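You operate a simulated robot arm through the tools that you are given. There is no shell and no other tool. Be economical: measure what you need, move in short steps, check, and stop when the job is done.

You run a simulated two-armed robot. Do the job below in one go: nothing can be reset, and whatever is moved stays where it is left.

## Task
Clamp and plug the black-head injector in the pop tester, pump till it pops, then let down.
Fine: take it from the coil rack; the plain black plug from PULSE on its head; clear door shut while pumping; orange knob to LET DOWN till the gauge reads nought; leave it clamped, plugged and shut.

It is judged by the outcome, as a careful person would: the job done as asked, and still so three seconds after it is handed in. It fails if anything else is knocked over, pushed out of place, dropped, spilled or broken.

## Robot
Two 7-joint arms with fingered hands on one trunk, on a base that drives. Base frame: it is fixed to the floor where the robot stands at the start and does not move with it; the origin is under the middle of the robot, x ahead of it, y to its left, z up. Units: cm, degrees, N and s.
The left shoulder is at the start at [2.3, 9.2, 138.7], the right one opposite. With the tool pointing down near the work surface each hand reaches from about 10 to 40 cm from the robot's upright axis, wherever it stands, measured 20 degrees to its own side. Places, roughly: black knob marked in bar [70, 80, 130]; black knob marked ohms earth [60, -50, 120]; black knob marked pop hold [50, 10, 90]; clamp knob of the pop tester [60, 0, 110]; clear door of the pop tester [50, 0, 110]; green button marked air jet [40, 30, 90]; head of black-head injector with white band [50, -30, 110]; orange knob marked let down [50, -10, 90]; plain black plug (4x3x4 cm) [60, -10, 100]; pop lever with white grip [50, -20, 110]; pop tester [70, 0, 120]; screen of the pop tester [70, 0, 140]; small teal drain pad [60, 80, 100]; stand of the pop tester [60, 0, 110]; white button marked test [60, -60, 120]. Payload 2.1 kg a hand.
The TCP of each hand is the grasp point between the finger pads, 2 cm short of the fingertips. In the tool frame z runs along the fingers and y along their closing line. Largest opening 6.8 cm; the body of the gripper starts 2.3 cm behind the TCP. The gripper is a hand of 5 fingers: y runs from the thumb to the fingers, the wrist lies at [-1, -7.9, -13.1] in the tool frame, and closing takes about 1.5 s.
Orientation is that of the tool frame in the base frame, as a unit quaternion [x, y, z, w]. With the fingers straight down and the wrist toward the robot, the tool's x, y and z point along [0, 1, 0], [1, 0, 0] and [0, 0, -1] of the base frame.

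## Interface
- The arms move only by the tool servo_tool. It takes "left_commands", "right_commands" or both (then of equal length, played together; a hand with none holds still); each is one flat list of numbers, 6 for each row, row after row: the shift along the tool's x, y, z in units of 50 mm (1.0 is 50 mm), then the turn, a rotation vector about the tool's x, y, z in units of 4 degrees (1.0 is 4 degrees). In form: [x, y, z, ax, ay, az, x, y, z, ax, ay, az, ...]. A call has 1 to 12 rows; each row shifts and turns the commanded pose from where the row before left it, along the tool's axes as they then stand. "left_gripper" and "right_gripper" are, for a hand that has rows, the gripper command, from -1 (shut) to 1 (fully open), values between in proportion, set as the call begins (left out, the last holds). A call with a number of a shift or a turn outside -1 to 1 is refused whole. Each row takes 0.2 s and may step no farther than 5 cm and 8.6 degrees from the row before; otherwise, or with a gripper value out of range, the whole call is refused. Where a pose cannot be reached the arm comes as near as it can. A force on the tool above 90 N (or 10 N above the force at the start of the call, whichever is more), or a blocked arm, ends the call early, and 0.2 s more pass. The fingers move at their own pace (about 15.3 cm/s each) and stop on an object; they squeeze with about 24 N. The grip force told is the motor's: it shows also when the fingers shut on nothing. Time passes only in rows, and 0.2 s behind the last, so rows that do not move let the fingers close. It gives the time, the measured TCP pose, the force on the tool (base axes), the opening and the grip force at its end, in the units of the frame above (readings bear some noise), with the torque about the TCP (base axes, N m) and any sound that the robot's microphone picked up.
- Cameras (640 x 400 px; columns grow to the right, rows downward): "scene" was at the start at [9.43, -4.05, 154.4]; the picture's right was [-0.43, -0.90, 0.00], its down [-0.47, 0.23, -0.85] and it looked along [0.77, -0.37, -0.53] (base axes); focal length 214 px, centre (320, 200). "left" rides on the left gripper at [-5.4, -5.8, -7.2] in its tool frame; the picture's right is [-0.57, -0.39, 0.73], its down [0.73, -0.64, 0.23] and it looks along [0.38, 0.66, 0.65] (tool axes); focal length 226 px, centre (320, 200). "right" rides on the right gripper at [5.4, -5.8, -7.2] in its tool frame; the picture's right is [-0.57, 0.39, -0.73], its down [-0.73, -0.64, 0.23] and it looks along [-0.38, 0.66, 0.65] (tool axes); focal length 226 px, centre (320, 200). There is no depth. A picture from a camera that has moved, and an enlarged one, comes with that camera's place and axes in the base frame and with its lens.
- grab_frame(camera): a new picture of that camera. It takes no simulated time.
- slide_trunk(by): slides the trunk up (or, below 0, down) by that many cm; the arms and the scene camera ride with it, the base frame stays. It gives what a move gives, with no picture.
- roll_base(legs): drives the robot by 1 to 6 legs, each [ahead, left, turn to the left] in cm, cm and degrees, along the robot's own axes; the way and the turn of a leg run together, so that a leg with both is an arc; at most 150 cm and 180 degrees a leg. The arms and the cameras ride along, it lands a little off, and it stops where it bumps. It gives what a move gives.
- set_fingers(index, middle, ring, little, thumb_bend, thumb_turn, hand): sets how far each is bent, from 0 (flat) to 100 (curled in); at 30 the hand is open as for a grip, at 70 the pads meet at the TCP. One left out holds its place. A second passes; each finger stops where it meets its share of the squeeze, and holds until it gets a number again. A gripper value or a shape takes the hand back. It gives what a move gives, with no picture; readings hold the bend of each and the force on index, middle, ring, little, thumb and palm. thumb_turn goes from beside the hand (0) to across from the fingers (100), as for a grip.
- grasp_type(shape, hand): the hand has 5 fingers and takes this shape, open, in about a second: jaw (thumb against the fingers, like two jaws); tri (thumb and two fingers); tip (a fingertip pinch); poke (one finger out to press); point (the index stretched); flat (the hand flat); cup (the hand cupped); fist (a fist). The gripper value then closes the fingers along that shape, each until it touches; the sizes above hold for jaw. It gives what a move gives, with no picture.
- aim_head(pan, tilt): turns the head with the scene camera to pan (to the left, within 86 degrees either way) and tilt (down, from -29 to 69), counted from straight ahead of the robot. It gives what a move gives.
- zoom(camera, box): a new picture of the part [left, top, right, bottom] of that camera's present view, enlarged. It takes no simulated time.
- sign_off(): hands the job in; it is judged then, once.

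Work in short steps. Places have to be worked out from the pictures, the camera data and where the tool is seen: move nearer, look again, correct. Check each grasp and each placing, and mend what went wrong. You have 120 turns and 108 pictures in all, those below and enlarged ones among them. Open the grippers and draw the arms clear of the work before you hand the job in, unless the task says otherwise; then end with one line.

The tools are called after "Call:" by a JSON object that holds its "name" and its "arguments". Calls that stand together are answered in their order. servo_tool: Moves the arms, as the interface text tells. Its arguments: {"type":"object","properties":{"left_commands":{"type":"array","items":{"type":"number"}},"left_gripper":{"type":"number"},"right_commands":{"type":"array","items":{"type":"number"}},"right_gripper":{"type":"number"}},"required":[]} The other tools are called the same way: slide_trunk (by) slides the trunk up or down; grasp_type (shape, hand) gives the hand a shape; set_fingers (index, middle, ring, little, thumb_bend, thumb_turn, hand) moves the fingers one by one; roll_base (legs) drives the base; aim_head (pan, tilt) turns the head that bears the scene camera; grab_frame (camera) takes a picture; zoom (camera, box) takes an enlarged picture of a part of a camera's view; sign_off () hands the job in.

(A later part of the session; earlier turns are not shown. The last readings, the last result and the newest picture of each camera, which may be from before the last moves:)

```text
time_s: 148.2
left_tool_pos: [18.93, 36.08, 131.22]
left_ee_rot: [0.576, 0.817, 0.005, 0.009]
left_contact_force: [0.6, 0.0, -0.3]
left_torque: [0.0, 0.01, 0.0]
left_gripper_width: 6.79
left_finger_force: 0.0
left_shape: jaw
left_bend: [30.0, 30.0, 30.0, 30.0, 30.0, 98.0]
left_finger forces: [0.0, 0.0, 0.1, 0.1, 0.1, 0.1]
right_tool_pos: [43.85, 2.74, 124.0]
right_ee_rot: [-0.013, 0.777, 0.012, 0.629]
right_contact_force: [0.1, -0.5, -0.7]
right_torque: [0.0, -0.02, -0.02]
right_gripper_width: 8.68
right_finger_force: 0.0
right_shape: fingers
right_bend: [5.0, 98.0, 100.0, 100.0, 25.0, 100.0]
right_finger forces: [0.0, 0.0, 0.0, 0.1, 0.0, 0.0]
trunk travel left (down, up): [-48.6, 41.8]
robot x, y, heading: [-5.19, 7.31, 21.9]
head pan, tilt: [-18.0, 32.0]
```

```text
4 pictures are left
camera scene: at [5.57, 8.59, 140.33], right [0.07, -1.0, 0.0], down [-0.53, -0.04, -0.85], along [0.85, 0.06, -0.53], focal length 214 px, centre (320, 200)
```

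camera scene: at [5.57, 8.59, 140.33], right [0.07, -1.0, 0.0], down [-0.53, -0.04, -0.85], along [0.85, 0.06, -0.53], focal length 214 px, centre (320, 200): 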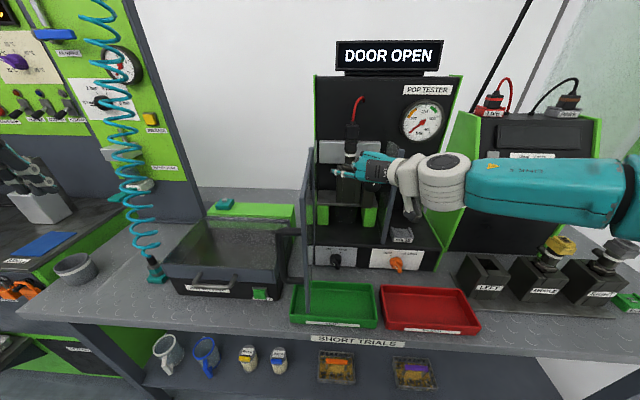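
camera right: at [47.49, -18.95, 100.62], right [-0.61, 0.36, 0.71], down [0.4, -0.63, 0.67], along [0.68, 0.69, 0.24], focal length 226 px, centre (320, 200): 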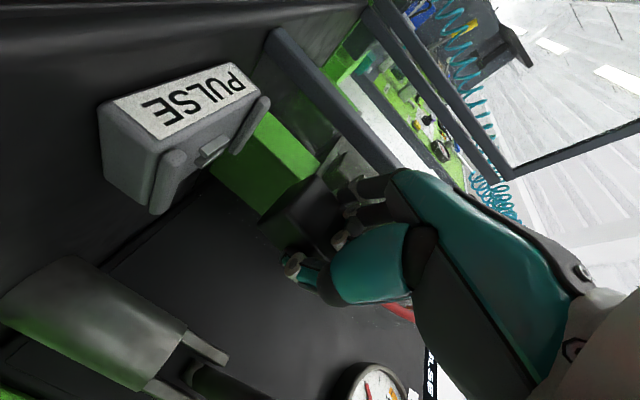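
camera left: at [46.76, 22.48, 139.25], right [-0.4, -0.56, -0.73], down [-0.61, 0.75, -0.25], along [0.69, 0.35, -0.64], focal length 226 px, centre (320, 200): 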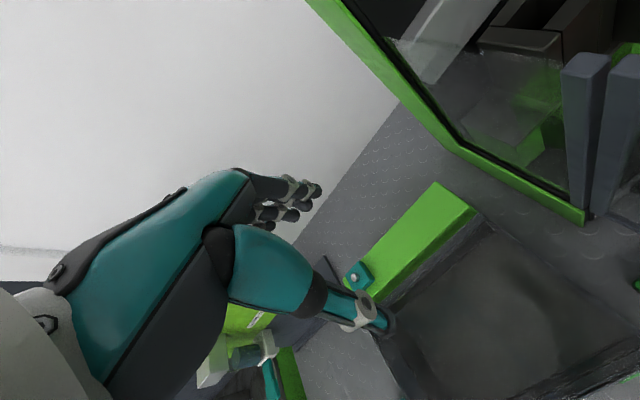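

Plugged; only 4 pictures are left, so I work mostly by measured geometry. To shut the door with the left hand while the right keeps clear, I back off, turn the base 60° right, and bring the left hand to the door's outer side.

Call:
{"name": "roll_base", "arguments": {"legs": [[-20, 0, 0], [0, 0, -60], [-16.6, 21.3, 0]]}}

```text
time_s: 153.9
left_tool_pos: [13.31, 20.41, 131.15]
left_ee_rot: [0.906, 0.423, 0.0, 0.011]
left_contact_force: [-0.1, -0.7, -0.7]
left_torque: [-0.02, -0.01, 0.0]
left_gripper_width: 6.77
left_finger_force: 0.1
left_shape: jaw
left_bend: [30.0, 30.0, 30.0, 30.0, 30.0, 98.0]
left_finger forces: [0.0, 0.1, 0.0, 0.0, 0.0, 0.1]
right_tool_pos: [-2.86, -17.86, 123.96]
right_ee_rot: [0.376, 0.68, -0.303, 0.552]
right_contact_force: [-0.4, -0.1, -0.4]
right_torque: [-0.01, -0.03, 0.0]
right_gripper_width: 8.69
right_finger_force: 0.1
right_shape: fingers
right_bend: [5.0, 98.0, 100.0, 100.0, 25.0, 100.0]
right_finger forces: [0.1, 0.0, 0.0, 0.0, 0.0, 0.0]
trunk travel left (down, up): [-48.6, 41.8]
robot x, y, heading: [-23.58, 27.02, -37.8]
head pan, tilt: [-18.0, 32.0]
```

As computed. Lower the trunk 11 cm and drive the left hand in beside the door.

Call:
{"name": "slide_trunk", "arguments": {"by": -11}}

Call:
{"name": "roll_base", "arguments": {"legs": [[16.5, 12.9, 0]]}}

Call:
{"name": "roll_base", "arguments": {"legs": [[3.7, -4.73, 0]]}}

```text
time_s: 155.3
left_tool_pos: [13.23, 20.4, 120.24]
left_ee_rot: [0.906, 0.423, -0.001, 0.01]
left_contact_force: [-0.2, 0.0, 0.1]
left_torque: [0.0, -0.01, -0.01]
left_gripper_width: 6.76
left_finger_force: 0.2
left_shape: jaw
left_bend: [30.0, 30.0, 30.0, 30.0, 30.0, 98.0]
left_finger forces: [0.1, 0.0, 0.1, 0.0, 0.0, 0.0]
right_tool_pos: [-2.91, -17.99, 113.02]
right_ee_rot: [0.376, 0.679, -0.302, 0.554]
right_contact_force: [-0.7, 0.3, -0.7]
right_torque: [0.0, 0.03, 0.01]
right_gripper_width: 8.69
right_finger_force: 0.1
right_shape: fingers
right_bend: [5.0, 98.0, 100.0, 100.0, 25.0, 100.0]
right_finger forces: [0.0, 0.0, 0.0, 0.0, 0.0, 0.0]
trunk travel left (down, up): [-37.6, 52.8]
robot x, y, heading: [-23.99, 26.92, -37.8]
head pan, tilt: [-18.0, 32.0]
```

```text
time_s: 157.0
left_tool_pos: [34.23, 20.52, 120.17]
left_ee_rot: [0.907, 0.422, -0.001, 0.01]
left_contact_force: [-0.3, 0.7, 0.4]
left_torque: [0.0, 0.0, 0.02]
left_gripper_width: 6.75
left_finger_force: 0.1
left_shape: jaw
left_bend: [30.0, 30.0, 30.0, 30.0, 30.0, 98.0]
left_finger forces: [0.0, 0.1, 0.0, 0.0, 0.0, 0.0]
right_tool_pos: [18.05, -18.0, 112.86]
right_ee_rot: [0.375, 0.68, -0.302, 0.552]
right_contact_force: [0.7, -0.2, 0.0]
right_torque: [0.0, -0.02, 0.04]
right_gripper_width: 8.68
right_finger_force: 0.0
right_shape: fingers
right_bend: [5.0, 98.0, 100.0, 100.0, 25.0, 100.0]
right_finger forces: [0.0, 0.0, 0.0, 0.0, 0.1, 0.1]
trunk travel left (down, up): [-37.6, 52.8]
robot x, y, heading: [-3.1, 26.8, -38.0]
head pan, tilt: [-18.0, 32.0]
```

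```text
time_s: 158.0
left_tool_pos: [34.14, 14.4, 120.12]
left_ee_rot: [0.906, 0.424, -0.001, 0.011]
left_contact_force: [-0.1, -0.1, -0.1]
left_torque: [0.01, 0.01, -0.02]
left_gripper_width: 6.79
left_finger_force: 0.1
left_shape: jaw
left_bend: [30.0, 30.0, 30.0, 30.0, 30.0, 98.0]
left_finger forces: [0.1, 0.0, 0.0, 0.0, 0.1, 0.0]
right_tool_pos: [17.92, -24.07, 112.93]
right_ee_rot: [0.377, 0.68, -0.302, 0.552]
right_contact_force: [0.5, 0.1, 0.3]
right_torque: [0.01, 0.02, 0.0]
right_gripper_width: 8.66
right_finger_force: 0.1
right_shape: fingers
right_bend: [5.0, 98.0, 100.0, 100.0, 25.0, 100.0]
right_finger forces: [0.0, 0.1, 0.0, 0.1, 0.1, 0.0]
trunk travel left (down, up): [-37.6, 52.8]
robot x, y, heading: [-2.87, 21.06, -37.7]
head pan, tilt: [-18.0, 32.0]
```

Now sweep the door: first part.

Call:
{"name": "roll_base", "arguments": {"legs": [[3.64, -4.0, 0], [8.3, -3.3, 0]]}}

Call:
{"name": "zoom", "arguments": {"camera": "left", "box": [0, 0, 640, 400]}}

```text
time_s: 159.6
left_tool_pos: [39.13, 1.26, 120.14]
left_ee_rot: [0.906, 0.422, -0.001, 0.01]
left_contact_force: [0.2, -0.3, -0.2]
left_torque: [0.01, -0.02, 0.0]
left_gripper_width: 6.77
left_finger_force: 0.0
left_shape: jaw
left_bend: [30.0, 30.0, 30.0, 30.0, 30.0, 98.0]
left_finger forces: [0.1, 0.0, 0.0, 0.0, 0.0, 0.0]
right_tool_pos: [23.03, -37.13, 112.82]
right_ee_rot: [0.376, 0.681, -0.302, 0.552]
right_contact_force: [-0.2, 0.1, -0.5]
right_torque: [0.0, 0.01, 0.04]
right_gripper_width: 8.69
right_finger_force: 0.0
right_shape: fingers
right_bend: [5.0, 98.0, 100.0, 100.0, 25.0, 100.0]
right_finger forces: [0.0, 0.0, 0.0, 0.1, 0.1, 0.0]
trunk travel left (down, up): [-37.6, 52.8]
robot x, y, heading: [1.95, 7.87, -37.7]
head pan, tilt: [-18.0, 32.0]
```

```text
1.00 times, centred on (320, 200) of left (not enlarged: the box is as wide or as high as the picture)
camera zoom: at [31.01, 1.14, 127.33], right [-0.66, -0.2, -0.73], down [-0.02, 0.97, -0.25], along [0.75, -0.15, -0.64], focal length 226 px, centre (320, 200)
```

zoom: 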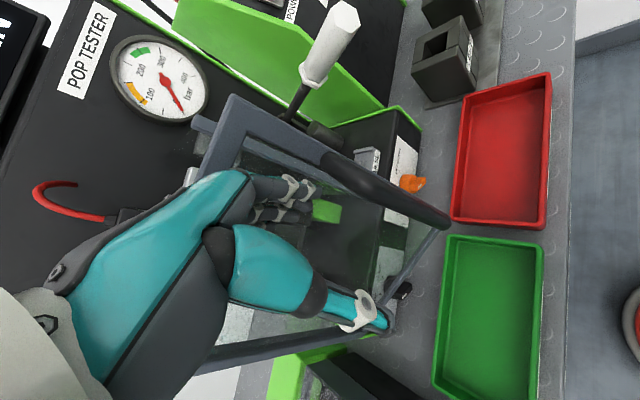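

The door is swinging shut in front of the hand. I continue.

Call:
{"name": "roll_base", "arguments": {"legs": [[5.8, 0.7, 0]]}}

Call:
{"name": "roll_base", "arguments": {"legs": [[1.6, 1.2, 0]]}}

```text
time_s: 160.6
left_tool_pos: [44.2, -1.64, 120.23]
left_ee_rot: [0.906, 0.423, -0.001, 0.011]
left_contact_force: [-0.2, 0.1, 0.4]
left_torque: [0.04, 0.0, 0.01]
left_gripper_width: 6.75
left_finger_force: 0.1
left_shape: jaw
left_bend: [30.0, 30.0, 30.0, 30.0, 30.0, 98.0]
left_finger forces: [0.0, 0.0, 0.1, 0.1, 0.1, 0.1]
right_tool_pos: [28.02, -40.0, 112.95]
right_ee_rot: [0.377, 0.68, -0.303, 0.551]
right_contact_force: [-0.2, 0.2, 0.4]
right_torque: [-0.01, 0.03, 0.0]
right_gripper_width: 8.7
right_finger_force: 0.0
right_shape: fingers
right_bend: [5.0, 98.0, 100.0, 100.0, 25.0, 100.0]
right_finger forces: [0.0, 0.0, 0.0, 0.0, 0.1, 0.0]
trunk travel left (down, up): [-37.6, 52.8]
robot x, y, heading: [6.94, 4.51, -37.7]
head pan, tilt: [-18.0, 32.0]
```

```text
time_s: 161.3
left_tool_pos: [46.2, -1.59, 120.25]
left_ee_rot: [0.907, 0.421, -0.002, 0.01]
left_contact_force: [0.0, 1.0, -0.6]
left_torque: [0.04, 0.0, -0.02]
left_gripper_width: 6.79
left_finger_force: 0.0
left_shape: jaw
left_bend: [30.0, 30.0, 30.0, 30.0, 30.0, 98.0]
left_finger forces: [0.1, 0.1, 0.1, 0.1, 0.0, 0.0]
right_tool_pos: [29.96, -40.11, 113.01]
right_ee_rot: [0.376, 0.68, -0.302, 0.552]
right_contact_force: [0.8, 0.6, -0.6]
right_torque: [-0.02, 0.03, 0.02]
right_gripper_width: 8.72
right_finger_force: 0.1
right_shape: fingers
right_bend: [5.0, 98.0, 100.0, 100.0, 25.0, 100.0]
right_finger forces: [0.0, 0.1, 0.1, 0.0, 0.1, 0.1]
trunk travel left (down, up): [-37.6, 52.8]
robot x, y, heading: [9.15, 4.97, -38.1]
head pan, tilt: [-18.0, 32.0]
```

No resistance yet; continue in 1 cm steps until it shuts.

Call:
{"name": "roll_base", "arguments": {"legs": [[0.8, 0.6, 0]]}}

Call:
{"name": "roll_base", "arguments": {"legs": [[0.8, 0.6, 0]]}}

```text
time_s: 162.1
left_tool_pos: [47.17, -1.64, 120.26]
left_ee_rot: [0.907, 0.422, -0.001, 0.01]
left_contact_force: [-3.4, 0.4, 0.6]
left_torque: [-0.01, 0.02, 0.0]
left_gripper_width: 6.76
left_finger_force: 0.0
left_shape: jaw
left_bend: [30.0, 30.0, 30.0, 33.0, 30.0, 98.0]
left_finger forces: [0.0, 0.1, 0.0, 2.7, 0.0, 0.0]
right_tool_pos: [31.03, -39.97, 112.98]
right_ee_rot: [0.376, 0.68, -0.302, 0.553]
right_contact_force: [-0.5, -0.2, -0.4]
right_torque: [0.01, 0.03, -0.01]
right_gripper_width: 8.67
right_finger_force: 0.1
right_shape: fingers
right_bend: [5.0, 98.0, 100.0, 100.0, 25.0, 100.0]
right_finger forces: [0.0, 0.0, 0.0, 0.1, 0.0, 0.1]
trunk travel left (down, up): [-37.6, 52.8]
robot x, y, heading: [10.66, 4.76, -38.0]
head pan, tilt: [-18.0, 32.0]
```

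```text
time_s: 162.8
left_tool_pos: [47.77, -1.72, 120.32]
left_ee_rot: [0.907, 0.421, 0.0, 0.012]
left_contact_force: [-20.1, -1.2, 4.3]
left_torque: [-0.03, -0.27, -0.17]
left_gripper_width: 6.76
left_finger_force: 0.0
left_shape: jaw
left_bend: [30.0, 31.0, 38.0, 39.0, 30.0, 98.0]
left_finger forces: [0.0, 1.4, 10.2, 8.0, 0.0, 0.1]
right_tool_pos: [31.75, -40.22, 113.01]
right_ee_rot: [0.376, 0.679, -0.302, 0.554]
right_contact_force: [0.5, -1.0, -0.4]
right_torque: [0.01, 0.04, -0.05]
right_gripper_width: 8.68
right_finger_force: 0.1
right_shape: fingers
right_bend: [5.0, 98.0, 100.0, 100.0, 25.0, 100.0]
right_finger forces: [0.0, 0.1, 0.1, 0.0, 0.0, 0.0]
trunk travel left (down, up): [-37.6, 52.8]
robot x, y, heading: [11.18, 4.58, -37.7]
head pan, tilt: [-18.0, 32.0]
```

The door is pressed shut (20 N). Now the lever: I raise, close the left hand into a blunt pusher, and move it above the white grip (≈(47.5,-18.5)).

Call:
{"name": "slide_trunk", "arguments": {"by": 7}}

Call:
{"name": "servo_tool", "arguments": {"left_commands": [0, 0, 0, 0, 0, 0, 0, 0, 0, 0, 0, 0, 0, 0, 0, 0, 0, 0, 0, 0, 0, 0, 0, 0, 0, 0, 0, 0, 0, 0, 0, 0, 0, 0, 0, 0], "left_gripper": -1}}

Call:
{"name": "roll_base", "arguments": {"legs": [[-1.6, -1.2, 0], [10.5, -13.2, 0]]}}

Call:
{"name": "grab_frame", "arguments": {"camera": "left"}}

```text
time_s: 163.9
left_tool_pos: [48.12, -1.68, 127.25]
left_ee_rot: [0.906, 0.422, -0.001, 0.01]
left_contact_force: [0.2, -0.5, -0.1]
left_torque: [0.0, 0.02, 0.0]
left_gripper_width: 6.75
left_finger_force: 0.0
left_shape: jaw
left_bend: [30.0, 30.0, 30.0, 30.0, 30.0, 98.0]
left_finger forces: [0.0, 0.0, 0.0, 0.1, 0.0, 0.1]
right_tool_pos: [31.97, -40.21, 119.91]
right_ee_rot: [0.376, 0.68, -0.303, 0.552]
right_contact_force: [-0.2, 0.8, 0.4]
right_torque: [-0.03, 0.02, -0.02]
right_gripper_width: 8.68
right_finger_force: 0.1
right_shape: fingers
right_bend: [5.0, 98.0, 100.0, 100.0, 25.0, 100.0]
right_finger forces: [0.1, 0.0, 0.1, 0.0, 0.0, 0.0]
trunk travel left (down, up): [-44.6, 45.8]
robot x, y, heading: [11.14, 4.93, -37.7]
head pan, tilt: [-18.0, 32.0]
```

```text
time_s: 165.3
left_tool_pos: [48.12, -1.67, 127.21]
left_ee_rot: [0.907, 0.421, -0.001, 0.01]
left_contact_force: [0.3, 0.5, 1.0]
left_torque: [0.01, -0.01, -0.01]
left_gripper_width: 0.0
left_finger_force: 24.1
left_shape: jaw
left_bend: [70.0, 70.0, 70.0, 70.0, 77.0, 100.0]
left_finger forces: [0.0, 0.0, 0.1, 0.0, 0.0, 0.0]
right_tool_pos: [32.02, -40.17, 120.0]
right_ee_rot: [0.376, 0.679, -0.303, 0.552]
right_contact_force: [0.3, -0.2, -0.1]
right_torque: [0.0, 0.03, 0.0]
right_gripper_width: 8.67
right_finger_force: 0.0
right_shape: fingers
right_bend: [5.0, 98.0, 100.0, 100.0, 25.0, 100.0]
right_finger forces: [0.1, 0.0, 0.0, 0.0, 0.0, 0.0]
trunk travel left (down, up): [-44.6, 45.8]
robot x, y, heading: [10.96, 4.53, -38.0]
head pan, tilt: [-18.0, 32.0]
```

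```text
time_s: 167.2
left_tool_pos: [46.19, -18.65, 127.33]
left_ee_rot: [0.907, 0.421, -0.002, 0.01]
left_contact_force: [-0.1, 0.0, -0.3]
left_torque: [0.0, 0.03, 0.01]
left_gripper_width: 0.01
left_finger_force: 23.8
left_shape: jaw
left_bend: [70.0, 70.0, 70.0, 70.0, 77.0, 100.0]
left_finger forces: [0.0, 0.0, 0.0, 0.0, 0.0, 0.0]
right_tool_pos: [29.88, -57.12, 119.94]
right_ee_rot: [0.377, 0.679, -0.303, 0.552]
right_contact_force: [0.8, -0.5, -0.2]
right_torque: [0.01, -0.01, -0.01]
right_gripper_width: 8.68
right_finger_force: 0.2
right_shape: fingers
right_bend: [5.0, 98.0, 100.0, 100.0, 25.0, 100.0]
right_finger forces: [0.0, 0.1, 0.0, 0.0, 0.0, 0.1]
trunk travel left (down, up): [-44.6, 45.8]
robot x, y, heading: [9.52, -12.1, -38.0]
head pan, tilt: [-18.0, 32.0]
```

```text
2 pictures are left
camera left: at [38.06, -18.88, 134.34], right [-0.66, -0.2, -0.73], down [-0.01, 0.97, -0.25], along [0.75, -0.15, -0.64], focal length 226 px, centre (320, 200)
```

left: 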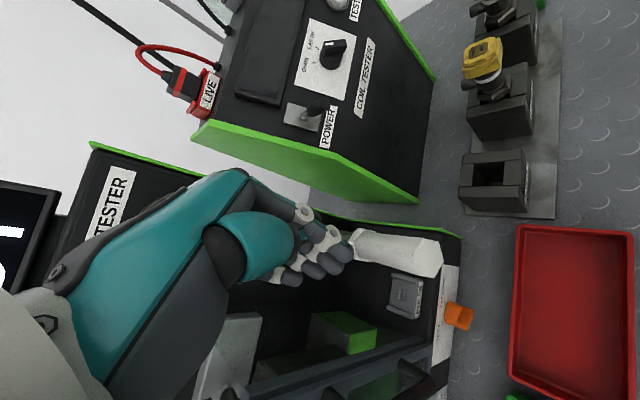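

The grip lies right under the hand (x 45–51, y −18.9). I move 1 cm ahead and lower by the trunk: first to contact, then a stroke.

Call:
{"name": "roll_base", "arguments": {"legs": [[0.8, 0.6, 0]]}}

Call:
{"name": "slide_trunk", "arguments": {"by": -7}}

Call:
{"name": "slide_trunk", "arguments": {"by": -3}}

```text
time_s: 167.9
left_tool_pos: [47.23, -18.69, 127.18]
left_ee_rot: [0.907, 0.421, 0.0, 0.01]
left_contact_force: [0.2, -0.3, 0.6]
left_torque: [-0.02, 0.03, 0.02]
left_gripper_width: 0.02
left_finger_force: 23.7
left_shape: jaw
left_bend: [70.0, 70.0, 70.0, 70.0, 77.0, 100.0]
left_finger forces: [0.0, 0.1, 0.1, 0.0, 0.0, 0.1]
right_tool_pos: [31.05, -57.16, 119.91]
right_ee_rot: [0.376, 0.68, -0.303, 0.551]
right_contact_force: [0.6, 0.3, 1.0]
right_torque: [0.02, -0.01, -0.01]
right_gripper_width: 8.67
right_finger_force: 0.0
right_shape: fingers
right_bend: [5.0, 98.0, 100.0, 100.0, 25.0, 100.0]
right_finger forces: [0.1, 0.0, 0.0, 0.1, 0.0, 0.0]
trunk travel left (down, up): [-44.6, 45.8]
robot x, y, heading: [10.09, -11.98, -38.1]
head pan, tilt: [-18.0, 32.0]
```

```text
time_s: 169.0
left_tool_pos: [47.23, -18.61, 120.28]
left_ee_rot: [0.907, 0.421, -0.002, 0.01]
left_contact_force: [0.1, -0.3, 0.7]
left_torque: [0.01, 0.01, -0.01]
left_gripper_width: 0.0
left_finger_force: 24.7
left_shape: jaw
left_bend: [70.0, 70.0, 70.0, 70.0, 77.0, 100.0]
left_finger forces: [0.0, 0.0, 0.0, 0.0, 0.0, 0.0]
right_tool_pos: [31.14, -56.99, 112.85]
right_ee_rot: [0.376, 0.679, -0.304, 0.553]
right_contact_force: [-0.8, -0.5, -0.4]
right_torque: [0.0, 0.0, 0.01]
right_gripper_width: 8.67
right_finger_force: 0.0
right_shape: fingers
right_bend: [5.0, 98.0, 100.0, 100.0, 25.0, 100.0]
right_finger forces: [0.1, 0.0, 0.0, 0.1, 0.0, 0.0]
trunk travel left (down, up): [-37.6, 52.8]
robot x, y, heading: [10.13, -11.97, -37.9]
head pan, tilt: [-18.0, 32.0]
```

```text
time_s: 169.7
left_tool_pos: [47.19, -18.64, 117.17]
left_ee_rot: [0.907, 0.42, 0.0, 0.01]
left_contact_force: [0.6, -0.7, 1.7]
left_torque: [0.01, -0.03, -0.02]
left_gripper_width: 0.0
left_finger_force: 23.4
left_shape: jaw
left_bend: [70.0, 70.0, 70.0, 70.0, 77.0, 100.0]
left_finger forces: [1.4, 0.0, 0.0, 0.0, 0.0, 0.0]
right_tool_pos: [31.03, -57.03, 110.01]
right_ee_rot: [0.378, 0.68, -0.303, 0.551]
right_contact_force: [0.2, -0.4, -0.8]
right_torque: [0.0, 0.01, 0.0]
right_gripper_width: 8.66
right_finger_force: 0.1
right_shape: fingers
right_bend: [5.0, 98.0, 100.0, 100.0, 25.0, 100.0]
right_finger forces: [0.0, 0.1, 0.1, 0.0, 0.1, 0.0]
trunk travel left (down, up): [-34.6, 55.8]
robot x, y, heading: [10.35, -12.48, -37.9]
head pan, tilt: [-18.0, 32.0]
```

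Contact. Now the first stroke: 6 cm down.

Call:
{"name": "slide_trunk", "arguments": {"by": -6}}

Call:
{"name": "slide_trunk", "arguments": {"by": 6}}

Call:
{"name": "slide_trunk", "arguments": {"by": -7}}

```text
time_s: 170.7
left_tool_pos: [47.24, -18.66, 111.29]
left_ee_rot: [0.907, 0.42, -0.002, 0.011]
left_contact_force: [0.3, -1.4, 3.8]
left_torque: [0.02, 0.08, 0.0]
left_gripper_width: 0.03
left_finger_force: 23.6
left_shape: jaw
left_bend: [70.0, 70.0, 70.0, 70.0, 77.0, 100.0]
left_finger forces: [3.8, 0.1, 0.0, 0.0, 0.0, 0.0]
right_tool_pos: [30.94, -57.03, 103.92]
right_ee_rot: [0.377, 0.679, -0.303, 0.553]
right_contact_force: [0.4, 0.9, -0.2]
right_torque: [-0.02, 0.0, 0.0]
right_gripper_width: 8.68
right_finger_force: 0.1
right_shape: fingers
right_bend: [5.0, 98.0, 100.0, 100.0, 25.0, 100.0]
right_finger forces: [0.0, 0.0, 0.0, 0.0, 0.0, 0.0]
trunk travel left (down, up): [-28.6, 61.8]
robot x, y, heading: [10.26, -12.22, -37.9]
head pan, tilt: [-18.0, 32.0]
```

```text
time_s: 171.7
left_tool_pos: [47.16, -18.63, 117.21]
left_ee_rot: [0.907, 0.421, 0.0, 0.011]
left_contact_force: [-0.4, 0.6, 2.0]
left_torque: [0.05, 0.01, 0.02]
left_gripper_width: 0.0
left_finger_force: 24.0
left_shape: jaw
left_bend: [70.0, 70.0, 70.0, 70.0, 77.0, 100.0]
left_finger forces: [1.6, 0.1, 0.0, 0.0, 0.1, 0.0]
right_tool_pos: [30.97, -57.01, 110.03]
right_ee_rot: [0.377, 0.68, -0.302, 0.552]
right_contact_force: [-0.9, 0.2, 0.3]
right_torque: [-0.04, -0.01, -0.02]
right_gripper_width: 8.68
right_finger_force: 0.2
right_shape: fingers
right_bend: [5.0, 98.0, 100.0, 100.0, 25.0, 100.0]
right_finger forces: [0.1, 0.1, 0.0, 0.0, 0.0, 0.0]
trunk travel left (down, up): [-34.6, 55.8]
robot x, y, heading: [10.39, -12.49, -38.0]
head pan, tilt: [-18.0, 32.0]
```

```text
time_s: 172.8
left_tool_pos: [47.2, -18.64, 110.26]
left_ee_rot: [0.907, 0.421, -0.001, 0.009]
left_contact_force: [-0.6, -1.5, 3.8]
left_torque: [0.02, 0.04, -0.03]
left_gripper_width: 0.0
left_finger_force: 24.3
left_shape: jaw
left_bend: [70.0, 70.0, 70.0, 70.0, 77.0, 100.0]
left_finger forces: [4.2, 0.0, 0.0, 0.1, 0.1, 0.0]
right_tool_pos: [30.97, -56.99, 102.93]
right_ee_rot: [0.377, 0.679, -0.303, 0.553]
right_contact_force: [0.2, 0.6, 0.7]
right_torque: [0.05, 0.02, 0.02]
right_gripper_width: 8.66
right_finger_force: 0.2
right_shape: fingers
right_bend: [5.0, 98.0, 100.0, 100.0, 25.0, 100.0]
right_finger forces: [0.1, 0.1, 0.0, 0.0, 0.0, 0.0]
trunk travel left (down, up): [-27.6, 62.8]
robot x, y, heading: [10.0, -12.48, -37.8]
head pan, tilt: [-18.0, 32.0]
```

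The lever springs back by itself. I keep pumping and listen for the pop.

Call:
{"name": "slide_trunk", "arguments": {"by": 8}}

Call:
{"name": "slide_trunk", "arguments": {"by": -8.5}}

Call:
{"name": "slide_trunk", "arguments": {"by": 8.5}}

Call:
{"name": "slide_trunk", "arguments": {"by": -9}}

Call:
{"name": "zoom", "arguments": {"camera": "left", "box": [0, 0, 640, 400]}}

```text
time_s: 174.0
left_tool_pos: [47.24, -18.67, 118.13]
left_ee_rot: [0.907, 0.421, -0.001, 0.011]
left_contact_force: [0.2, -0.2, 2.1]
left_torque: [0.0, -0.01, -0.01]
left_gripper_width: 0.0
left_finger_force: 23.9
left_shape: jaw
left_bend: [70.0, 70.0, 70.0, 70.0, 77.0, 100.0]
left_finger forces: [1.1, 0.0, 0.1, 0.0, 0.0, 0.1]
right_tool_pos: [30.91, -57.1, 110.95]
right_ee_rot: [0.377, 0.68, -0.303, 0.551]
right_contact_force: [0.2, -0.2, 0.2]
right_torque: [-0.04, -0.05, 0.0]
right_gripper_width: 8.69
right_finger_force: 0.1
right_shape: fingers
right_bend: [5.0, 98.0, 100.0, 100.0, 25.0, 100.0]
right_finger forces: [0.0, 0.0, 0.0, 0.0, 0.0, 0.1]
trunk travel left (down, up): [-35.6, 54.8]
robot x, y, heading: [9.83, -11.79, -37.6]
head pan, tilt: [-18.0, 32.0]
```

```text
time_s: 175.2
left_tool_pos: [47.1, -18.55, 109.74]
left_ee_rot: [0.907, 0.421, -0.001, 0.01]
left_contact_force: [0.2, -1.8, 4.0]
left_torque: [-0.02, 0.04, 0.05]
left_gripper_width: 0.0
left_finger_force: 24.3
left_shape: jaw
left_bend: [70.0, 70.0, 70.0, 70.0, 77.0, 100.0]
left_finger forces: [4.3, 0.1, 0.0, 0.1, 0.1, 0.0]
right_tool_pos: [30.85, -57.07, 102.48]
right_ee_rot: [0.377, 0.679, -0.302, 0.553]
right_contact_force: [0.3, -0.1, 0.7]
right_torque: [-0.04, 0.0, -0.01]
right_gripper_width: 8.68
right_finger_force: 0.0
right_shape: fingers
right_bend: [5.0, 98.0, 100.0, 100.0, 25.0, 100.0]
right_finger forces: [0.0, 0.0, 0.0, 0.0, 0.0, 0.0]
trunk travel left (down, up): [-27.1, 63.3]
robot x, y, heading: [10.22, -12.35, -37.9]
head pan, tilt: [-18.0, 32.0]
```

```text
time_s: 176.4
left_tool_pos: [47.28, -18.56, 118.26]
left_ee_rot: [0.907, 0.421, -0.001, 0.01]
left_contact_force: [0.6, 0.0, 0.6]
left_torque: [0.0, 0.01, -0.01]
left_gripper_width: 0.03
left_finger_force: 24.3
left_shape: jaw
left_bend: [70.0, 70.0, 70.0, 70.0, 77.0, 100.0]
left_finger forces: [1.3, 0.1, 0.0, 0.1, 0.1, 0.0]
right_tool_pos: [31.02, -57.05, 110.8]
right_ee_rot: [0.377, 0.68, -0.303, 0.552]
right_contact_force: [0.5, -0.2, 0.3]
right_torque: [-0.04, 0.0, -0.06]
right_gripper_width: 8.71
right_finger_force: 0.0
right_shape: fingers
right_bend: [5.0, 98.0, 100.0, 100.0, 25.0, 100.0]
right_finger forces: [0.0, 0.0, 0.0, 0.0, 0.0, 0.0]
trunk travel left (down, up): [-35.6, 54.8]
robot x, y, heading: [10.25, -12.04, -37.7]
head pan, tilt: [-18.0, 32.0]
```

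```text
time_s: 177.7
left_tool_pos: [47.13, -18.57, 109.1]
left_ee_rot: [0.907, 0.421, -0.001, 0.009]
left_contact_force: [-0.6, -1.3, 4.1]
left_torque: [-0.04, 0.01, -0.01]
left_gripper_width: 0.02
left_finger_force: 23.9
left_shape: jaw
left_bend: [70.0, 70.0, 70.0, 70.0, 77.0, 100.0]
left_finger forces: [4.5, 0.0, 0.0, 0.1, 0.0, 0.0]
right_tool_pos: [30.96, -57.12, 101.87]
right_ee_rot: [0.376, 0.679, -0.303, 0.553]
right_contact_force: [0.2, 0.1, 0.7]
right_torque: [0.02, 0.0, 0.01]
right_gripper_width: 8.68
right_finger_force: 0.0
right_shape: fingers
right_bend: [5.0, 98.0, 100.0, 100.0, 25.0, 100.0]
right_finger forces: [0.0, 0.0, 0.0, 0.1, 0.0, 0.0]
trunk travel left (down, up): [-26.6, 63.8]
robot x, y, heading: [10.12, -12.11, -38.2]
head pan, tilt: [-18.0, 32.0]
```

```text
1.00 times, centred on (320, 200) of left (not enlarged: the box is as wide or as high as the picture)
camera zoom: at [38.95, -18.8, 116.37], right [-0.66, -0.2, -0.73], down [-0.01, 0.97, -0.25], along [0.75, -0.15, -0.64], focal length 226 px, centre (320, 200)
```

zoom: 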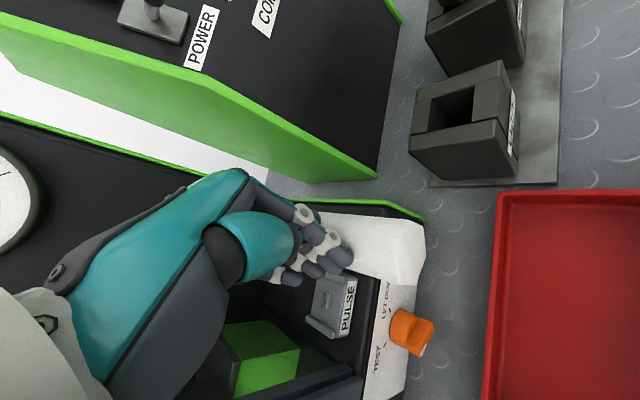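

No pop yet and the gauge isn't in view. I make deeper strokes (13 cm) repeatedly, watching force and sound.

Call:
{"name": "slide_trunk", "arguments": {"by": -4}}

Call:
{"name": "slide_trunk", "arguments": {"by": 13}}

Call:
{"name": "slide_trunk", "arguments": {"by": -13}}

Call:
{"name": "slide_trunk", "arguments": {"by": 13}}

Call:
{"name": "slide_trunk", "arguments": {"by": -13}}

Call:
{"name": "slide_trunk", "arguments": {"by": 13}}

Call:
{"name": "slide_trunk", "arguments": {"by": -13}}

```text
time_s: 178.5
left_tool_pos: [46.84, -18.45, 105.21]
left_ee_rot: [0.907, 0.421, 0.0, 0.011]
left_contact_force: [-0.9, -1.4, 6.4]
left_torque: [-0.06, -0.06, -0.02]
left_gripper_width: 0.0
left_finger_force: 23.5
left_shape: jaw
left_bend: [70.0, 70.0, 70.0, 70.0, 79.0, 100.0]
left_finger forces: [1.0, 0.1, 0.2, 0.1, 7.5, 0.0]
right_tool_pos: [30.77, -56.91, 98.04]
right_ee_rot: [0.376, 0.679, -0.302, 0.553]
right_contact_force: [0.9, 0.0, -0.8]
right_torque: [-0.01, -0.02, 0.02]
right_gripper_width: 8.67
right_finger_force: 0.1
right_shape: fingers
right_bend: [5.0, 98.0, 100.0, 100.0, 25.0, 100.0]
right_finger forces: [0.0, 0.1, 0.1, 0.0, 0.0, 0.0]
trunk travel left (down, up): [-22.6, 67.8]
robot x, y, heading: [10.0, -12.06, -37.6]
head pan, tilt: [-18.0, 32.0]
```

```text
time_s: 180.1
left_tool_pos: [47.11, -18.71, 118.22]
left_ee_rot: [0.907, 0.421, -0.001, 0.01]
left_contact_force: [0.2, -0.4, 1.2]
left_torque: [0.01, -0.02, 0.02]
left_gripper_width: 0.0
left_finger_force: 24.5
left_shape: jaw
left_bend: [70.0, 70.0, 70.0, 70.0, 77.0, 100.0]
left_finger forces: [1.4, 0.0, 0.0, 0.1, 0.0, 0.0]
right_tool_pos: [31.07, -56.97, 110.95]
right_ee_rot: [0.377, 0.68, -0.303, 0.551]
right_contact_force: [1.0, -0.6, 0.5]
right_torque: [0.0, 0.01, 0.01]
right_gripper_width: 8.7
right_finger_force: 0.1
right_shape: fingers
right_bend: [5.0, 98.0, 100.0, 100.0, 25.0, 100.0]
right_finger forces: [0.1, 0.0, 0.0, 0.0, 0.0, 0.0]
trunk travel left (down, up): [-35.6, 54.8]
robot x, y, heading: [9.82, -11.87, -38.1]
head pan, tilt: [-18.0, 32.0]
```

```text
time_s: 181.6
left_tool_pos: [46.95, -18.42, 105.19]
left_ee_rot: [0.907, 0.421, -0.001, 0.011]
left_contact_force: [0.1, -0.4, 7.6]
left_torque: [-0.05, -0.1, -0.02]
left_gripper_width: 0.0
left_finger_force: 23.7
left_shape: jaw
left_bend: [70.0, 70.0, 70.0, 70.0, 79.0, 100.0]
left_finger forces: [0.8, 0.0, 0.1, 0.1, 6.7, 0.0]
right_tool_pos: [30.77, -56.84, 98.05]
right_ee_rot: [0.376, 0.679, -0.302, 0.554]
right_contact_force: [-0.5, 0.8, 0.3]
right_torque: [0.0, -0.01, -0.02]
right_gripper_width: 8.69
right_finger_force: 0.0
right_shape: fingers
right_bend: [5.0, 98.0, 100.0, 100.0, 25.0, 100.0]
right_finger forces: [0.1, 0.0, 0.1, 0.1, 0.0, 0.0]
trunk travel left (down, up): [-22.6, 67.8]
robot x, y, heading: [10.09, -11.98, -37.9]
head pan, tilt: [-18.0, 32.0]
```

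```text
time_s: 183.2
left_tool_pos: [47.17, -18.64, 118.22]
left_ee_rot: [0.907, 0.421, -0.001, 0.01]
left_contact_force: [0.5, -0.6, 0.6]
left_torque: [0.0, -0.02, -0.01]
left_gripper_width: 0.02
left_finger_force: 24.3
left_shape: jaw
left_bend: [70.0, 70.0, 70.0, 70.0, 77.0, 100.0]
left_finger forces: [1.3, 0.0, 0.1, 0.1, 0.0, 0.0]
right_tool_pos: [31.02, -57.16, 110.9]
right_ee_rot: [0.377, 0.68, -0.302, 0.552]
right_contact_force: [0.1, 0.6, -0.9]
right_torque: [-0.01, 0.01, -0.02]
right_gripper_width: 8.68
right_finger_force: 0.1
right_shape: fingers
right_bend: [5.0, 98.0, 100.0, 100.0, 25.0, 100.0]
right_finger forces: [0.0, 0.0, 0.1, 0.0, 0.0, 0.0]
trunk travel left (down, up): [-35.6, 54.8]
robot x, y, heading: [9.81, -12.3, -37.7]
head pan, tilt: [-18.0, 32.0]
```

```text
time_s: 184.8
left_tool_pos: [46.88, -18.43, 105.21]
left_ee_rot: [0.907, 0.421, 0.0, 0.011]
left_contact_force: [0.7, -1.4, 7.7]
left_torque: [-0.05, -0.07, -0.04]
left_gripper_width: 0.01
left_finger_force: 23.8
left_shape: jaw
left_bend: [70.0, 70.0, 70.0, 70.0, 79.0, 100.0]
left_finger forces: [1.0, 0.1, 0.1, 0.0, 6.0, 0.0]
right_tool_pos: [30.74, -56.85, 98.01]
right_ee_rot: [0.376, 0.679, -0.302, 0.554]
right_contact_force: [0.6, 0.1, -0.7]
right_torque: [-0.01, -0.02, 0.02]
right_gripper_width: 8.69
right_finger_force: 0.0
right_shape: fingers
right_bend: [5.0, 98.0, 100.0, 100.0, 25.0, 100.0]
right_finger forces: [0.0, 0.0, 0.1, 0.0, 0.0, 0.1]
trunk travel left (down, up): [-22.6, 67.8]
robot x, y, heading: [10.04, -12.13, -37.9]
head pan, tilt: [-18.0, 32.0]
```

```text
time_s: 186.4
left_tool_pos: [47.19, -18.54, 118.13]
left_ee_rot: [0.907, 0.42, -0.001, 0.011]
left_contact_force: [-1.0, -0.7, 0.8]
left_torque: [0.02, -0.01, 0.02]
left_gripper_width: 0.0
left_finger_force: 23.9
left_shape: jaw
left_bend: [70.0, 70.0, 70.0, 70.0, 77.0, 100.0]
left_finger forces: [1.4, 0.1, 0.0, 0.0, 0.0, 0.0]
right_tool_pos: [30.89, -57.11, 110.93]
right_ee_rot: [0.376, 0.681, -0.302, 0.551]
right_contact_force: [0.3, 0.2, 0.2]
right_torque: [-0.01, 0.02, 0.0]
right_gripper_width: 8.68
right_finger_force: 0.2
right_shape: fingers
right_bend: [5.0, 98.0, 100.0, 100.0, 25.0, 100.0]
right_finger forces: [0.0, 0.0, 0.0, 0.0, 0.0, 0.0]
trunk travel left (down, up): [-35.6, 54.8]
robot x, y, heading: [9.86, -12.05, -38.0]
head pan, tilt: [-18.0, 32.0]
```

```text
time_s: 188.0
left_tool_pos: [46.89, -18.48, 105.25]
left_ee_rot: [0.907, 0.421, -0.002, 0.011]
left_contact_force: [0.5, -1.3, 6.8]
left_torque: [-0.01, -0.09, -0.04]
left_gripper_width: 0.0
left_finger_force: 23.7
left_shape: jaw
left_bend: [70.0, 70.0, 70.0, 70.0, 79.0, 100.0]
left_finger forces: [0.6, 0.1, 0.1, 0.0, 5.7, 0.0]
right_tool_pos: [30.85, -56.79, 98.05]
right_ee_rot: [0.376, 0.679, -0.303, 0.553]
right_contact_force: [0.5, -0.1, 1.2]
right_torque: [0.0, 0.02, 0.01]
right_gripper_width: 8.67
right_finger_force: 0.2
right_shape: fingers
right_bend: [5.0, 98.0, 100.0, 100.0, 25.0, 100.0]
right_finger forces: [0.0, 0.1, 0.0, 0.0, 0.0, 0.0]
trunk travel left (down, up): [-22.6, 67.8]
robot x, y, heading: [10.36, -12.16, -37.8]
head pan, tilt: [-18.0, 32.0]
```

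No sound yet. I let the lever up, aim the head at screen and gauge, and use the last picture there.

Call:
{"name": "slide_trunk", "arguments": {"by": 13}}

Call:
{"name": "aim_head", "arguments": {"pan": 55, "tilt": 0}}

Call:
{"name": "zoom", "arguments": {"camera": "scene", "box": [160, 60, 480, 340]}}

```text
time_s: 189.5
left_tool_pos: [47.15, -18.63, 118.21]
left_ee_rot: [0.907, 0.42, 0.0, 0.01]
left_contact_force: [-0.7, -0.1, 1.3]
left_torque: [-0.03, 0.02, -0.01]
left_gripper_width: 0.01
left_finger_force: 24.2
left_shape: jaw
left_bend: [70.0, 70.0, 70.0, 70.0, 76.0, 100.0]
left_finger forces: [1.3, 0.1, 0.1, 0.0, 0.1, 0.1]
right_tool_pos: [31.14, -56.97, 110.85]
right_ee_rot: [0.376, 0.679, -0.303, 0.553]
right_contact_force: [1.1, 0.7, 0.6]
right_torque: [-0.02, 0.0, -0.03]
right_gripper_width: 8.69
right_finger_force: 0.1
right_shape: fingers
right_bend: [5.0, 98.0, 100.0, 100.0, 25.0, 100.0]
right_finger forces: [0.0, 0.0, 0.0, 0.0, 0.0, 0.1]
trunk travel left (down, up): [-35.6, 54.8]
robot x, y, heading: [9.94, -12.09, -37.7]
head pan, tilt: [-18.0, 32.0]
```

```text
time_s: 191.0
left_tool_pos: [47.11, -18.65, 118.22]
left_ee_rot: [0.907, 0.422, -0.001, 0.011]
left_contact_force: [0.5, -0.7, 0.9]
left_torque: [0.01, 0.02, -0.01]
left_gripper_width: 0.01
left_finger_force: 24.0
left_shape: jaw
left_bend: [70.0, 70.0, 70.0, 70.0, 76.0, 100.0]
left_finger forces: [1.4, 0.0, 0.0, 0.0, 0.1, 0.0]
right_tool_pos: [30.99, -57.07, 110.9]
right_ee_rot: [0.376, 0.68, -0.303, 0.552]
right_contact_force: [0.8, 1.1, -0.8]
right_torque: [0.01, 0.02, 0.01]
right_gripper_width: 8.69
right_finger_force: 0.0
right_shape: fingers
right_bend: [5.0, 98.0, 100.0, 100.0, 25.0, 100.0]
right_finger forces: [0.0, 0.0, 0.0, 0.0, 0.0, 0.0]
trunk travel left (down, up): [-35.6, 54.8]
robot x, y, heading: [10.33, -12.12, -37.8]
head pan, tilt: [55.0, 0.0]
```

```text
1.43 times, centred on (320, 200) of scene
camera zoom: at [21.53, -11.81, 132.41], right [0.29, -0.96, 0.0], down [0.0, 0.0, -1.0], along [0.96, 0.29, 0.0], focal length 306 px, centre (320, 200)
```

zoom: 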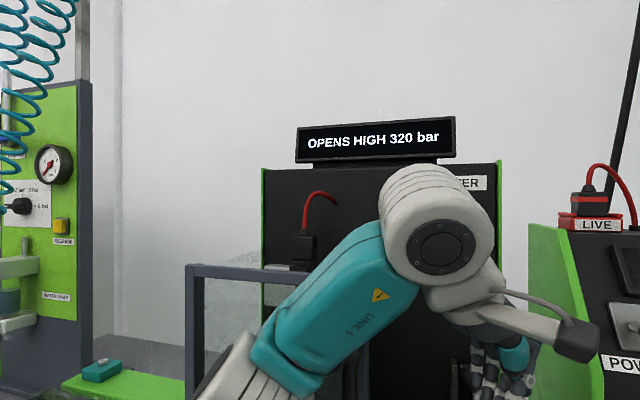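

The screen reads "OPENS HIGH 320 bar": it popped, and the door is shut. Now the orange knob (≈(50,-11.2,92)): I will use the right hand's stretched index, pointing forward, to push its pointer from TEST over to LET DOWN. First I lift off the lever, back away and turn to heading 22°.

Call:
{"name": "slide_trunk", "arguments": {"by": 4}}

Call:
{"name": "roll_base", "arguments": {"legs": [[-25, 0, 0], [0, 0, 60]]}}

Call:
{"name": "set_fingers", "arguments": {"hand": "right", "index": 8, "thumb_bend": 5}}

Call:
{"name": "slide_trunk", "arguments": {"by": -15}}

```text
time_s: 191.8
left_tool_pos: [47.26, -18.65, 122.2]
left_ee_rot: [0.907, 0.421, -0.002, 0.011]
left_contact_force: [-0.2, -0.4, -0.1]
left_torque: [-0.03, 0.01, 0.0]
left_gripper_width: 0.01
left_finger_force: 23.4
left_shape: jaw
left_bend: [70.0, 70.0, 70.0, 70.0, 76.0, 100.0]
left_finger forces: [0.0, 0.1, 0.0, 0.1, 0.0, 0.0]
right_tool_pos: [31.02, -57.08, 114.93]
right_ee_rot: [0.376, 0.68, -0.303, 0.552]
right_contact_force: [0.4, -0.8, 0.2]
right_torque: [-0.03, -0.01, 0.0]
right_gripper_width: 8.7
right_finger_force: 0.1
right_shape: fingers
right_bend: [5.0, 98.0, 100.0, 100.0, 25.0, 100.0]
right_finger forces: [0.0, 0.0, 0.0, 0.0, 0.0, 0.0]
trunk travel left (down, up): [-39.6, 50.8]
robot x, y, heading: [10.18, -12.19, -38.1]
head pan, tilt: [55.0, 0.0]
```

```text
time_s: 196.3
left_tool_pos: [14.43, 32.08, 122.25]
left_ee_rot: [0.573, 0.82, 0.004, 0.01]
left_contact_force: [0.8, -0.8, -1.3]
left_torque: [-0.04, -0.01, 0.01]
left_gripper_width: 0.0
left_finger_force: 23.9
left_shape: jaw
left_bend: [70.0, 70.0, 70.0, 70.0, 76.0, 100.0]
left_finger forces: [0.1, 0.1, 0.0, 0.0, 0.0, 0.0]
right_tool_pos: [39.76, -0.97, 114.91]
right_ee_rot: [-0.016, 0.776, 0.014, 0.63]
right_contact_force: [0.2, 0.3, 0.3]
right_torque: [0.03, -0.02, 0.01]
right_gripper_width: 8.68
right_finger_force: 0.1
right_shape: fingers
right_bend: [5.0, 98.0, 100.0, 100.0, 25.0, 100.0]
right_finger forces: [0.1, 0.0, 0.0, 0.0, 0.0, 0.1]
trunk travel left (down, up): [-39.6, 50.8]
robot x, y, heading: [-9.61, 3.2, 22.2]
head pan, tilt: [55.0, 0.0]
```

```text
time_s: 197.3
left_tool_pos: [14.5, 32.11, 122.14]
left_ee_rot: [0.574, 0.819, 0.004, 0.009]
left_contact_force: [0.2, 0.3, 0.0]
left_torque: [-0.03, 0.0, 0.01]
left_gripper_width: 0.03
left_finger_force: 23.9
left_shape: jaw
left_bend: [70.0, 70.0, 70.0, 70.0, 76.0, 100.0]
left_finger forces: [0.1, 0.0, 0.0, 0.0, 0.1, 0.1]
right_tool_pos: [39.71, -1.09, 114.94]
right_ee_rot: [-0.015, 0.776, 0.015, 0.63]
right_contact_force: [-0.2, 0.1, -0.9]
right_torque: [0.01, -0.01, 0.01]
right_gripper_width: 9.31
right_finger_force: 0.0
right_shape: fingers
right_bend: [8.0, 98.0, 100.0, 100.0, 6.0, 100.0]
right_finger forces: [0.0, 0.1, 0.1, 0.0, 0.1, 0.0]
trunk travel left (down, up): [-39.6, 50.8]
robot x, y, heading: [-9.78, 3.1, 22.3]
head pan, tilt: [55.0, 0.0]
```

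```text
time_s: 199.0
left_tool_pos: [14.47, 32.08, 107.2]
left_ee_rot: [0.573, 0.819, 0.004, 0.008]
left_contact_force: [0.1, -0.4, 0.3]
left_torque: [0.01, -0.02, -0.02]
left_gripper_width: 0.0
left_finger_force: 23.4
left_shape: jaw
left_bend: [70.0, 70.0, 70.0, 70.0, 76.0, 100.0]
left_finger forces: [0.0, 0.1, 0.0, 0.0, 0.0, 0.0]
right_tool_pos: [39.75, -0.94, 100.07]
right_ee_rot: [-0.015, 0.776, 0.014, 0.63]
right_contact_force: [0.1, -0.4, -1.4]
right_torque: [-0.02, 0.01, 0.02]
right_gripper_width: 9.31
right_finger_force: 0.1
right_shape: fingers
right_bend: [8.0, 98.0, 100.0, 100.0, 5.0, 100.0]
right_finger forces: [0.0, 0.1, 0.1, 0.0, 0.0, 0.0]
trunk travel left (down, up): [-24.6, 65.8]
robot x, y, heading: [-9.21, 2.97, 22.5]
head pan, tilt: [55.0, 0.0]
```

Lateral move in front of the knob, lower to z≈93.9, then forward.

Call:
{"name": "roll_base", "arguments": {"legs": [[-4.3, -10.66, 0]]}}

Call:
{"name": "slide_trunk", "arguments": {"by": -6.2}}

Call:
{"name": "roll_base", "arguments": {"legs": [[6.4, -2.6, 0]]}}

```text
time_s: 200.2
left_tool_pos: [14.51, 20.72, 107.22]
left_ee_rot: [0.573, 0.819, 0.004, 0.009]
left_contact_force: [-1.0, 0.0, 0.7]
left_torque: [0.02, 0.02, 0.0]
left_gripper_width: 0.0
left_finger_force: 24.3
left_shape: jaw
left_bend: [70.0, 70.0, 70.0, 70.0, 76.0, 100.0]
left_finger forces: [0.1, 0.1, 0.0, 0.0, 0.0, 0.1]
right_tool_pos: [39.78, -12.5, 99.92]
right_ee_rot: [-0.016, 0.777, 0.015, 0.629]
right_contact_force: [-1.1, -0.4, -0.1]
right_torque: [0.0, -0.04, -0.01]
right_gripper_width: 9.27
right_finger_force: 0.1
right_shape: fingers
right_bend: [8.0, 98.0, 100.0, 100.0, 5.0, 100.0]
right_finger forces: [0.0, 0.0, 0.0, 0.0, 0.0, 0.1]
trunk travel left (down, up): [-24.6, 65.8]
robot x, y, heading: [-9.35, -8.35, 22.3]
head pan, tilt: [55.0, 0.0]
```

```text
time_s: 201.3
left_tool_pos: [14.59, 20.64, 100.92]
left_ee_rot: [0.573, 0.82, 0.004, 0.008]
left_contact_force: [0.4, -0.3, 0.0]
left_torque: [-0.01, 0.01, 0.0]
left_gripper_width: 0.0
left_finger_force: 24.2
left_shape: jaw
left_bend: [70.0, 70.0, 70.0, 70.0, 76.0, 100.0]
left_finger forces: [0.1, 0.0, 0.0, 0.1, 0.1, 0.0]
right_tool_pos: [39.81, -12.41, 93.67]
right_ee_rot: [-0.017, 0.776, 0.015, 0.63]
right_contact_force: [-0.3, 0.9, 0.3]
right_torque: [0.02, 0.0, 0.0]
right_gripper_width: 9.31
right_finger_force: 0.1
right_shape: fingers
right_bend: [8.0, 98.0, 100.0, 100.0, 5.0, 100.0]
right_finger forces: [0.0, 0.0, 0.0, 0.0, 0.1, 0.0]
trunk travel left (down, up): [-18.4, 72.0]
robot x, y, heading: [-9.83, -8.18, 22.6]
head pan, tilt: [55.0, 0.0]
```

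```text
time_s: 202.2
left_tool_pos: [16.89, 20.37, 101.14]
left_ee_rot: [0.575, 0.818, 0.006, 0.012]
left_contact_force: [0.1, 0.6, -0.5]
left_torque: [-0.04, 0.02, 0.01]
left_gripper_width: 0.0
left_finger_force: 23.4
left_shape: jaw
left_bend: [70.0, 70.0, 70.0, 70.0, 76.0, 100.0]
left_finger forces: [0.1, 0.1, 0.0, 0.1, 0.1, 0.1]
right_tool_pos: [41.64, -12.29, 93.61]
right_ee_rot: [-0.015, 0.784, 0.024, 0.62]
right_contact_force: [-44.1, -5.9, 20.8]
right_torque: [-1.53, 3.3, -2.6]
right_gripper_width: 9.28
right_finger_force: 0.1
right_shape: fingers
right_bend: [8.0, 98.0, 100.0, 100.0, 5.0, 100.0]
right_finger forces: [0.0, 0.0, 0.0, 0.0, 0.0, 0.1]
trunk travel left (down, up): [-18.4, 72.0]
robot x, y, heading: [-6.91, -8.14, 22.1]
head pan, tilt: [55.0, 0.0]
stopped in leg 1: the force on the tool passed its limit at 118 N (the readings are from after the stop); the commanded pose is now the measured one
```

The hand's underside touched the tray's front edge and stopped. I back off, raise, and pitch the hand 32° further down so the wrist rides well above the tray.

Call:
{"name": "roll_base", "arguments": {"legs": [[-3.2, 1.3, 0]]}}

Call:
{"name": "slide_trunk", "arguments": {"by": 8}}

Call:
{"name": "servo_tool", "arguments": {"right_commands": [0, 0, 0, 0, 1, 0, 0, 0, 0, 0, 1, 0, 0, 0, 0, 0, 1, 0, 0, 0, 0, 0, 1, 0, 0, 0, 0, 0, 1, 0, 0, 0, 0, 0, 1, 0, 0, 0, 0, 0, 1, 0, 0, 0, 0, 0, 1, 0]}}

```text
time_s: 203.0
left_tool_pos: [14.08, 20.46, 101.06]
left_ee_rot: [0.574, 0.819, 0.004, 0.008]
left_contact_force: [-0.3, 0.4, 0.7]
left_torque: [-0.01, 0.01, 0.02]
left_gripper_width: 0.0
left_finger_force: 24.2
left_shape: jaw
left_bend: [70.0, 70.0, 70.0, 70.0, 76.0, 100.0]
left_finger forces: [0.0, 0.0, 0.1, 0.1, 0.0, 0.0]
right_tool_pos: [38.77, -12.32, 93.33]
right_ee_rot: [-0.016, 0.785, 0.023, 0.619]
right_contact_force: [-0.9, -0.1, -0.4]
right_torque: [0.01, 0.01, -0.04]
right_gripper_width: 9.29
right_finger_force: 0.0
right_shape: fingers
right_bend: [8.0, 98.0, 100.0, 100.0, 5.0, 100.0]
right_finger forces: [0.0, 0.1, 0.0, 0.0, 0.0, 0.0]
trunk travel left (down, up): [-18.4, 72.0]
robot x, y, heading: [-10.06, -8.49, 22.1]
head pan, tilt: [55.0, 0.0]
```

```text
time_s: 204.2
left_tool_pos: [14.04, 20.61, 108.91]
left_ee_rot: [0.574, 0.819, 0.004, 0.01]
left_contact_force: [0.0, 0.2, 0.0]
left_torque: [-0.01, 0.04, 0.0]
left_gripper_width: 0.0
left_finger_force: 23.7
left_shape: jaw
left_bend: [70.0, 70.0, 70.0, 70.0, 76.0, 100.0]
left_finger forces: [0.0, 0.0, 0.0, 0.0, 0.1, 0.0]
right_tool_pos: [38.9, -12.26, 101.12]
right_ee_rot: [-0.016, 0.785, 0.023, 0.619]
right_contact_force: [-0.3, -1.2, -0.5]
right_torque: [0.03, -0.02, -0.03]
right_gripper_width: 9.28
right_finger_force: 0.0
right_shape: fingers
right_bend: [8.0, 98.0, 100.0, 100.0, 5.0, 100.0]
right_finger forces: [0.1, 0.0, 0.0, 0.0, 0.1, 0.1]
trunk travel left (down, up): [-26.4, 64.0]
robot x, y, heading: [-10.03, -8.38, 22.3]
head pan, tilt: [55.0, 0.0]
```

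```text
time_s: 206.0
left_tool_pos: [14.12, 20.5, 109.07]
left_ee_rot: [0.574, 0.819, 0.004, 0.009]
left_contact_force: [0.3, 0.0, -0.7]
left_torque: [-0.02, 0.02, 0.02]
left_gripper_width: 0.0
left_finger_force: 23.9
left_shape: jaw
left_bend: [70.0, 70.0, 70.0, 70.0, 76.0, 100.0]
left_finger forces: [0.0, 0.0, 0.1, 0.1, 0.1, 0.1]
right_tool_pos: [38.9, -12.34, 101.4]
right_ee_rot: [-0.022, 0.926, 0.018, 0.378]
right_contact_force: [0.0, 0.0, 0.4]
right_torque: [-0.02, 0.01, -0.02]
right_gripper_width: 9.29
right_finger_force: 0.0
right_shape: fingers
right_bend: [8.0, 98.0, 100.0, 100.0, 5.0, 100.0]
right_finger forces: [0.0, 0.1, 0.0, 0.0, 0.0, 0.1]
trunk travel left (down, up): [-26.4, 64.0]
robot x, y, heading: [-10.31, -8.33, 22.1]
head pan, tilt: [55.0, 0.0]
```

Pitch is 45° now. Lower to z 98, drive ahead 8.5 cm, then lower to the knob's height.

Call:
{"name": "slide_trunk", "arguments": {"by": -3.4}}

Call:
{"name": "roll_base", "arguments": {"legs": [[7.9, -3.2, 0]]}}

Call:
{"name": "slide_trunk", "arguments": {"by": -3.2}}

```text
time_s: 206.8
left_tool_pos: [13.92, 20.56, 105.62]
left_ee_rot: [0.574, 0.819, 0.004, 0.01]
left_contact_force: [0.1, 0.3, 1.2]
left_torque: [-0.02, 0.02, -0.03]
left_gripper_width: 0.02
left_finger_force: 23.6
left_shape: jaw
left_bend: [70.0, 70.0, 70.0, 70.0, 76.0, 100.0]
left_finger forces: [0.0, 0.0, 0.1, 0.0, 0.1, 0.1]
right_tool_pos: [38.83, -12.37, 97.99]
right_ee_rot: [-0.021, 0.925, 0.019, 0.378]
right_contact_force: [1.0, -1.1, 0.2]
right_torque: [-0.01, -0.05, 0.0]
right_gripper_width: 9.3
right_finger_force: 0.0
right_shape: fingers
right_bend: [8.0, 98.0, 100.0, 100.0, 5.0, 100.0]
right_finger forces: [0.0, 0.0, 0.0, 0.0, 0.0, 0.0]
trunk travel left (down, up): [-23.0, 67.4]
robot x, y, heading: [-9.91, -8.39, 22.3]
head pan, tilt: [55.0, 0.0]
```

```text
time_s: 207.8
left_tool_pos: [22.57, 20.63, 105.58]
left_ee_rot: [0.575, 0.818, 0.004, 0.01]
left_contact_force: [-0.2, 0.5, -0.4]
left_torque: [0.0, 0.0, -0.01]
left_gripper_width: 0.0
left_finger_force: 23.7
left_shape: jaw
left_bend: [70.0, 70.0, 70.0, 70.0, 76.0, 100.0]
left_finger forces: [0.0, 0.1, 0.0, 0.0, 0.0, 0.1]
right_tool_pos: [47.33, -12.24, 98.01]
right_ee_rot: [-0.021, 0.925, 0.018, 0.378]
right_contact_force: [-0.3, -0.4, -0.5]
right_torque: [0.02, 0.0, -0.01]
right_gripper_width: 9.28
right_finger_force: 0.0
right_shape: fingers
right_bend: [8.0, 98.0, 100.0, 100.0, 5.0, 100.0]
right_finger forces: [0.1, 0.0, 0.0, 0.1, 0.1, 0.1]
trunk travel left (down, up): [-23.0, 67.4]
robot x, y, heading: [-1.62, -8.48, 22.1]
head pan, tilt: [55.0, 0.0]
```

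```text
time_s: 208.6
left_tool_pos: [22.47, 20.57, 102.37]
left_ee_rot: [0.574, 0.819, 0.004, 0.01]
left_contact_force: [0.3, -0.6, -0.2]
left_torque: [0.04, 0.0, 0.01]
left_gripper_width: 0.0
left_finger_force: 24.3
left_shape: jaw
left_bend: [70.0, 70.0, 70.0, 70.0, 76.0, 100.0]
left_finger forces: [0.0, 0.0, 0.0, 0.0, 0.0, 0.0]
right_tool_pos: [47.43, -12.22, 94.83]
right_ee_rot: [-0.022, 0.925, 0.017, 0.378]
right_contact_force: [-0.6, -0.7, -0.6]
right_torque: [0.02, -0.01, -0.01]
right_gripper_width: 9.31
right_finger_force: 0.1
right_shape: fingers
right_bend: [8.0, 98.0, 100.0, 100.0, 5.0, 100.0]
right_finger forces: [0.0, 0.1, 0.0, 0.0, 0.1, 0.0]
trunk travel left (down, up): [-19.8, 70.6]
robot x, y, heading: [-1.44, -8.39, 22.3]
head pan, tilt: [55.0, 0.0]
```

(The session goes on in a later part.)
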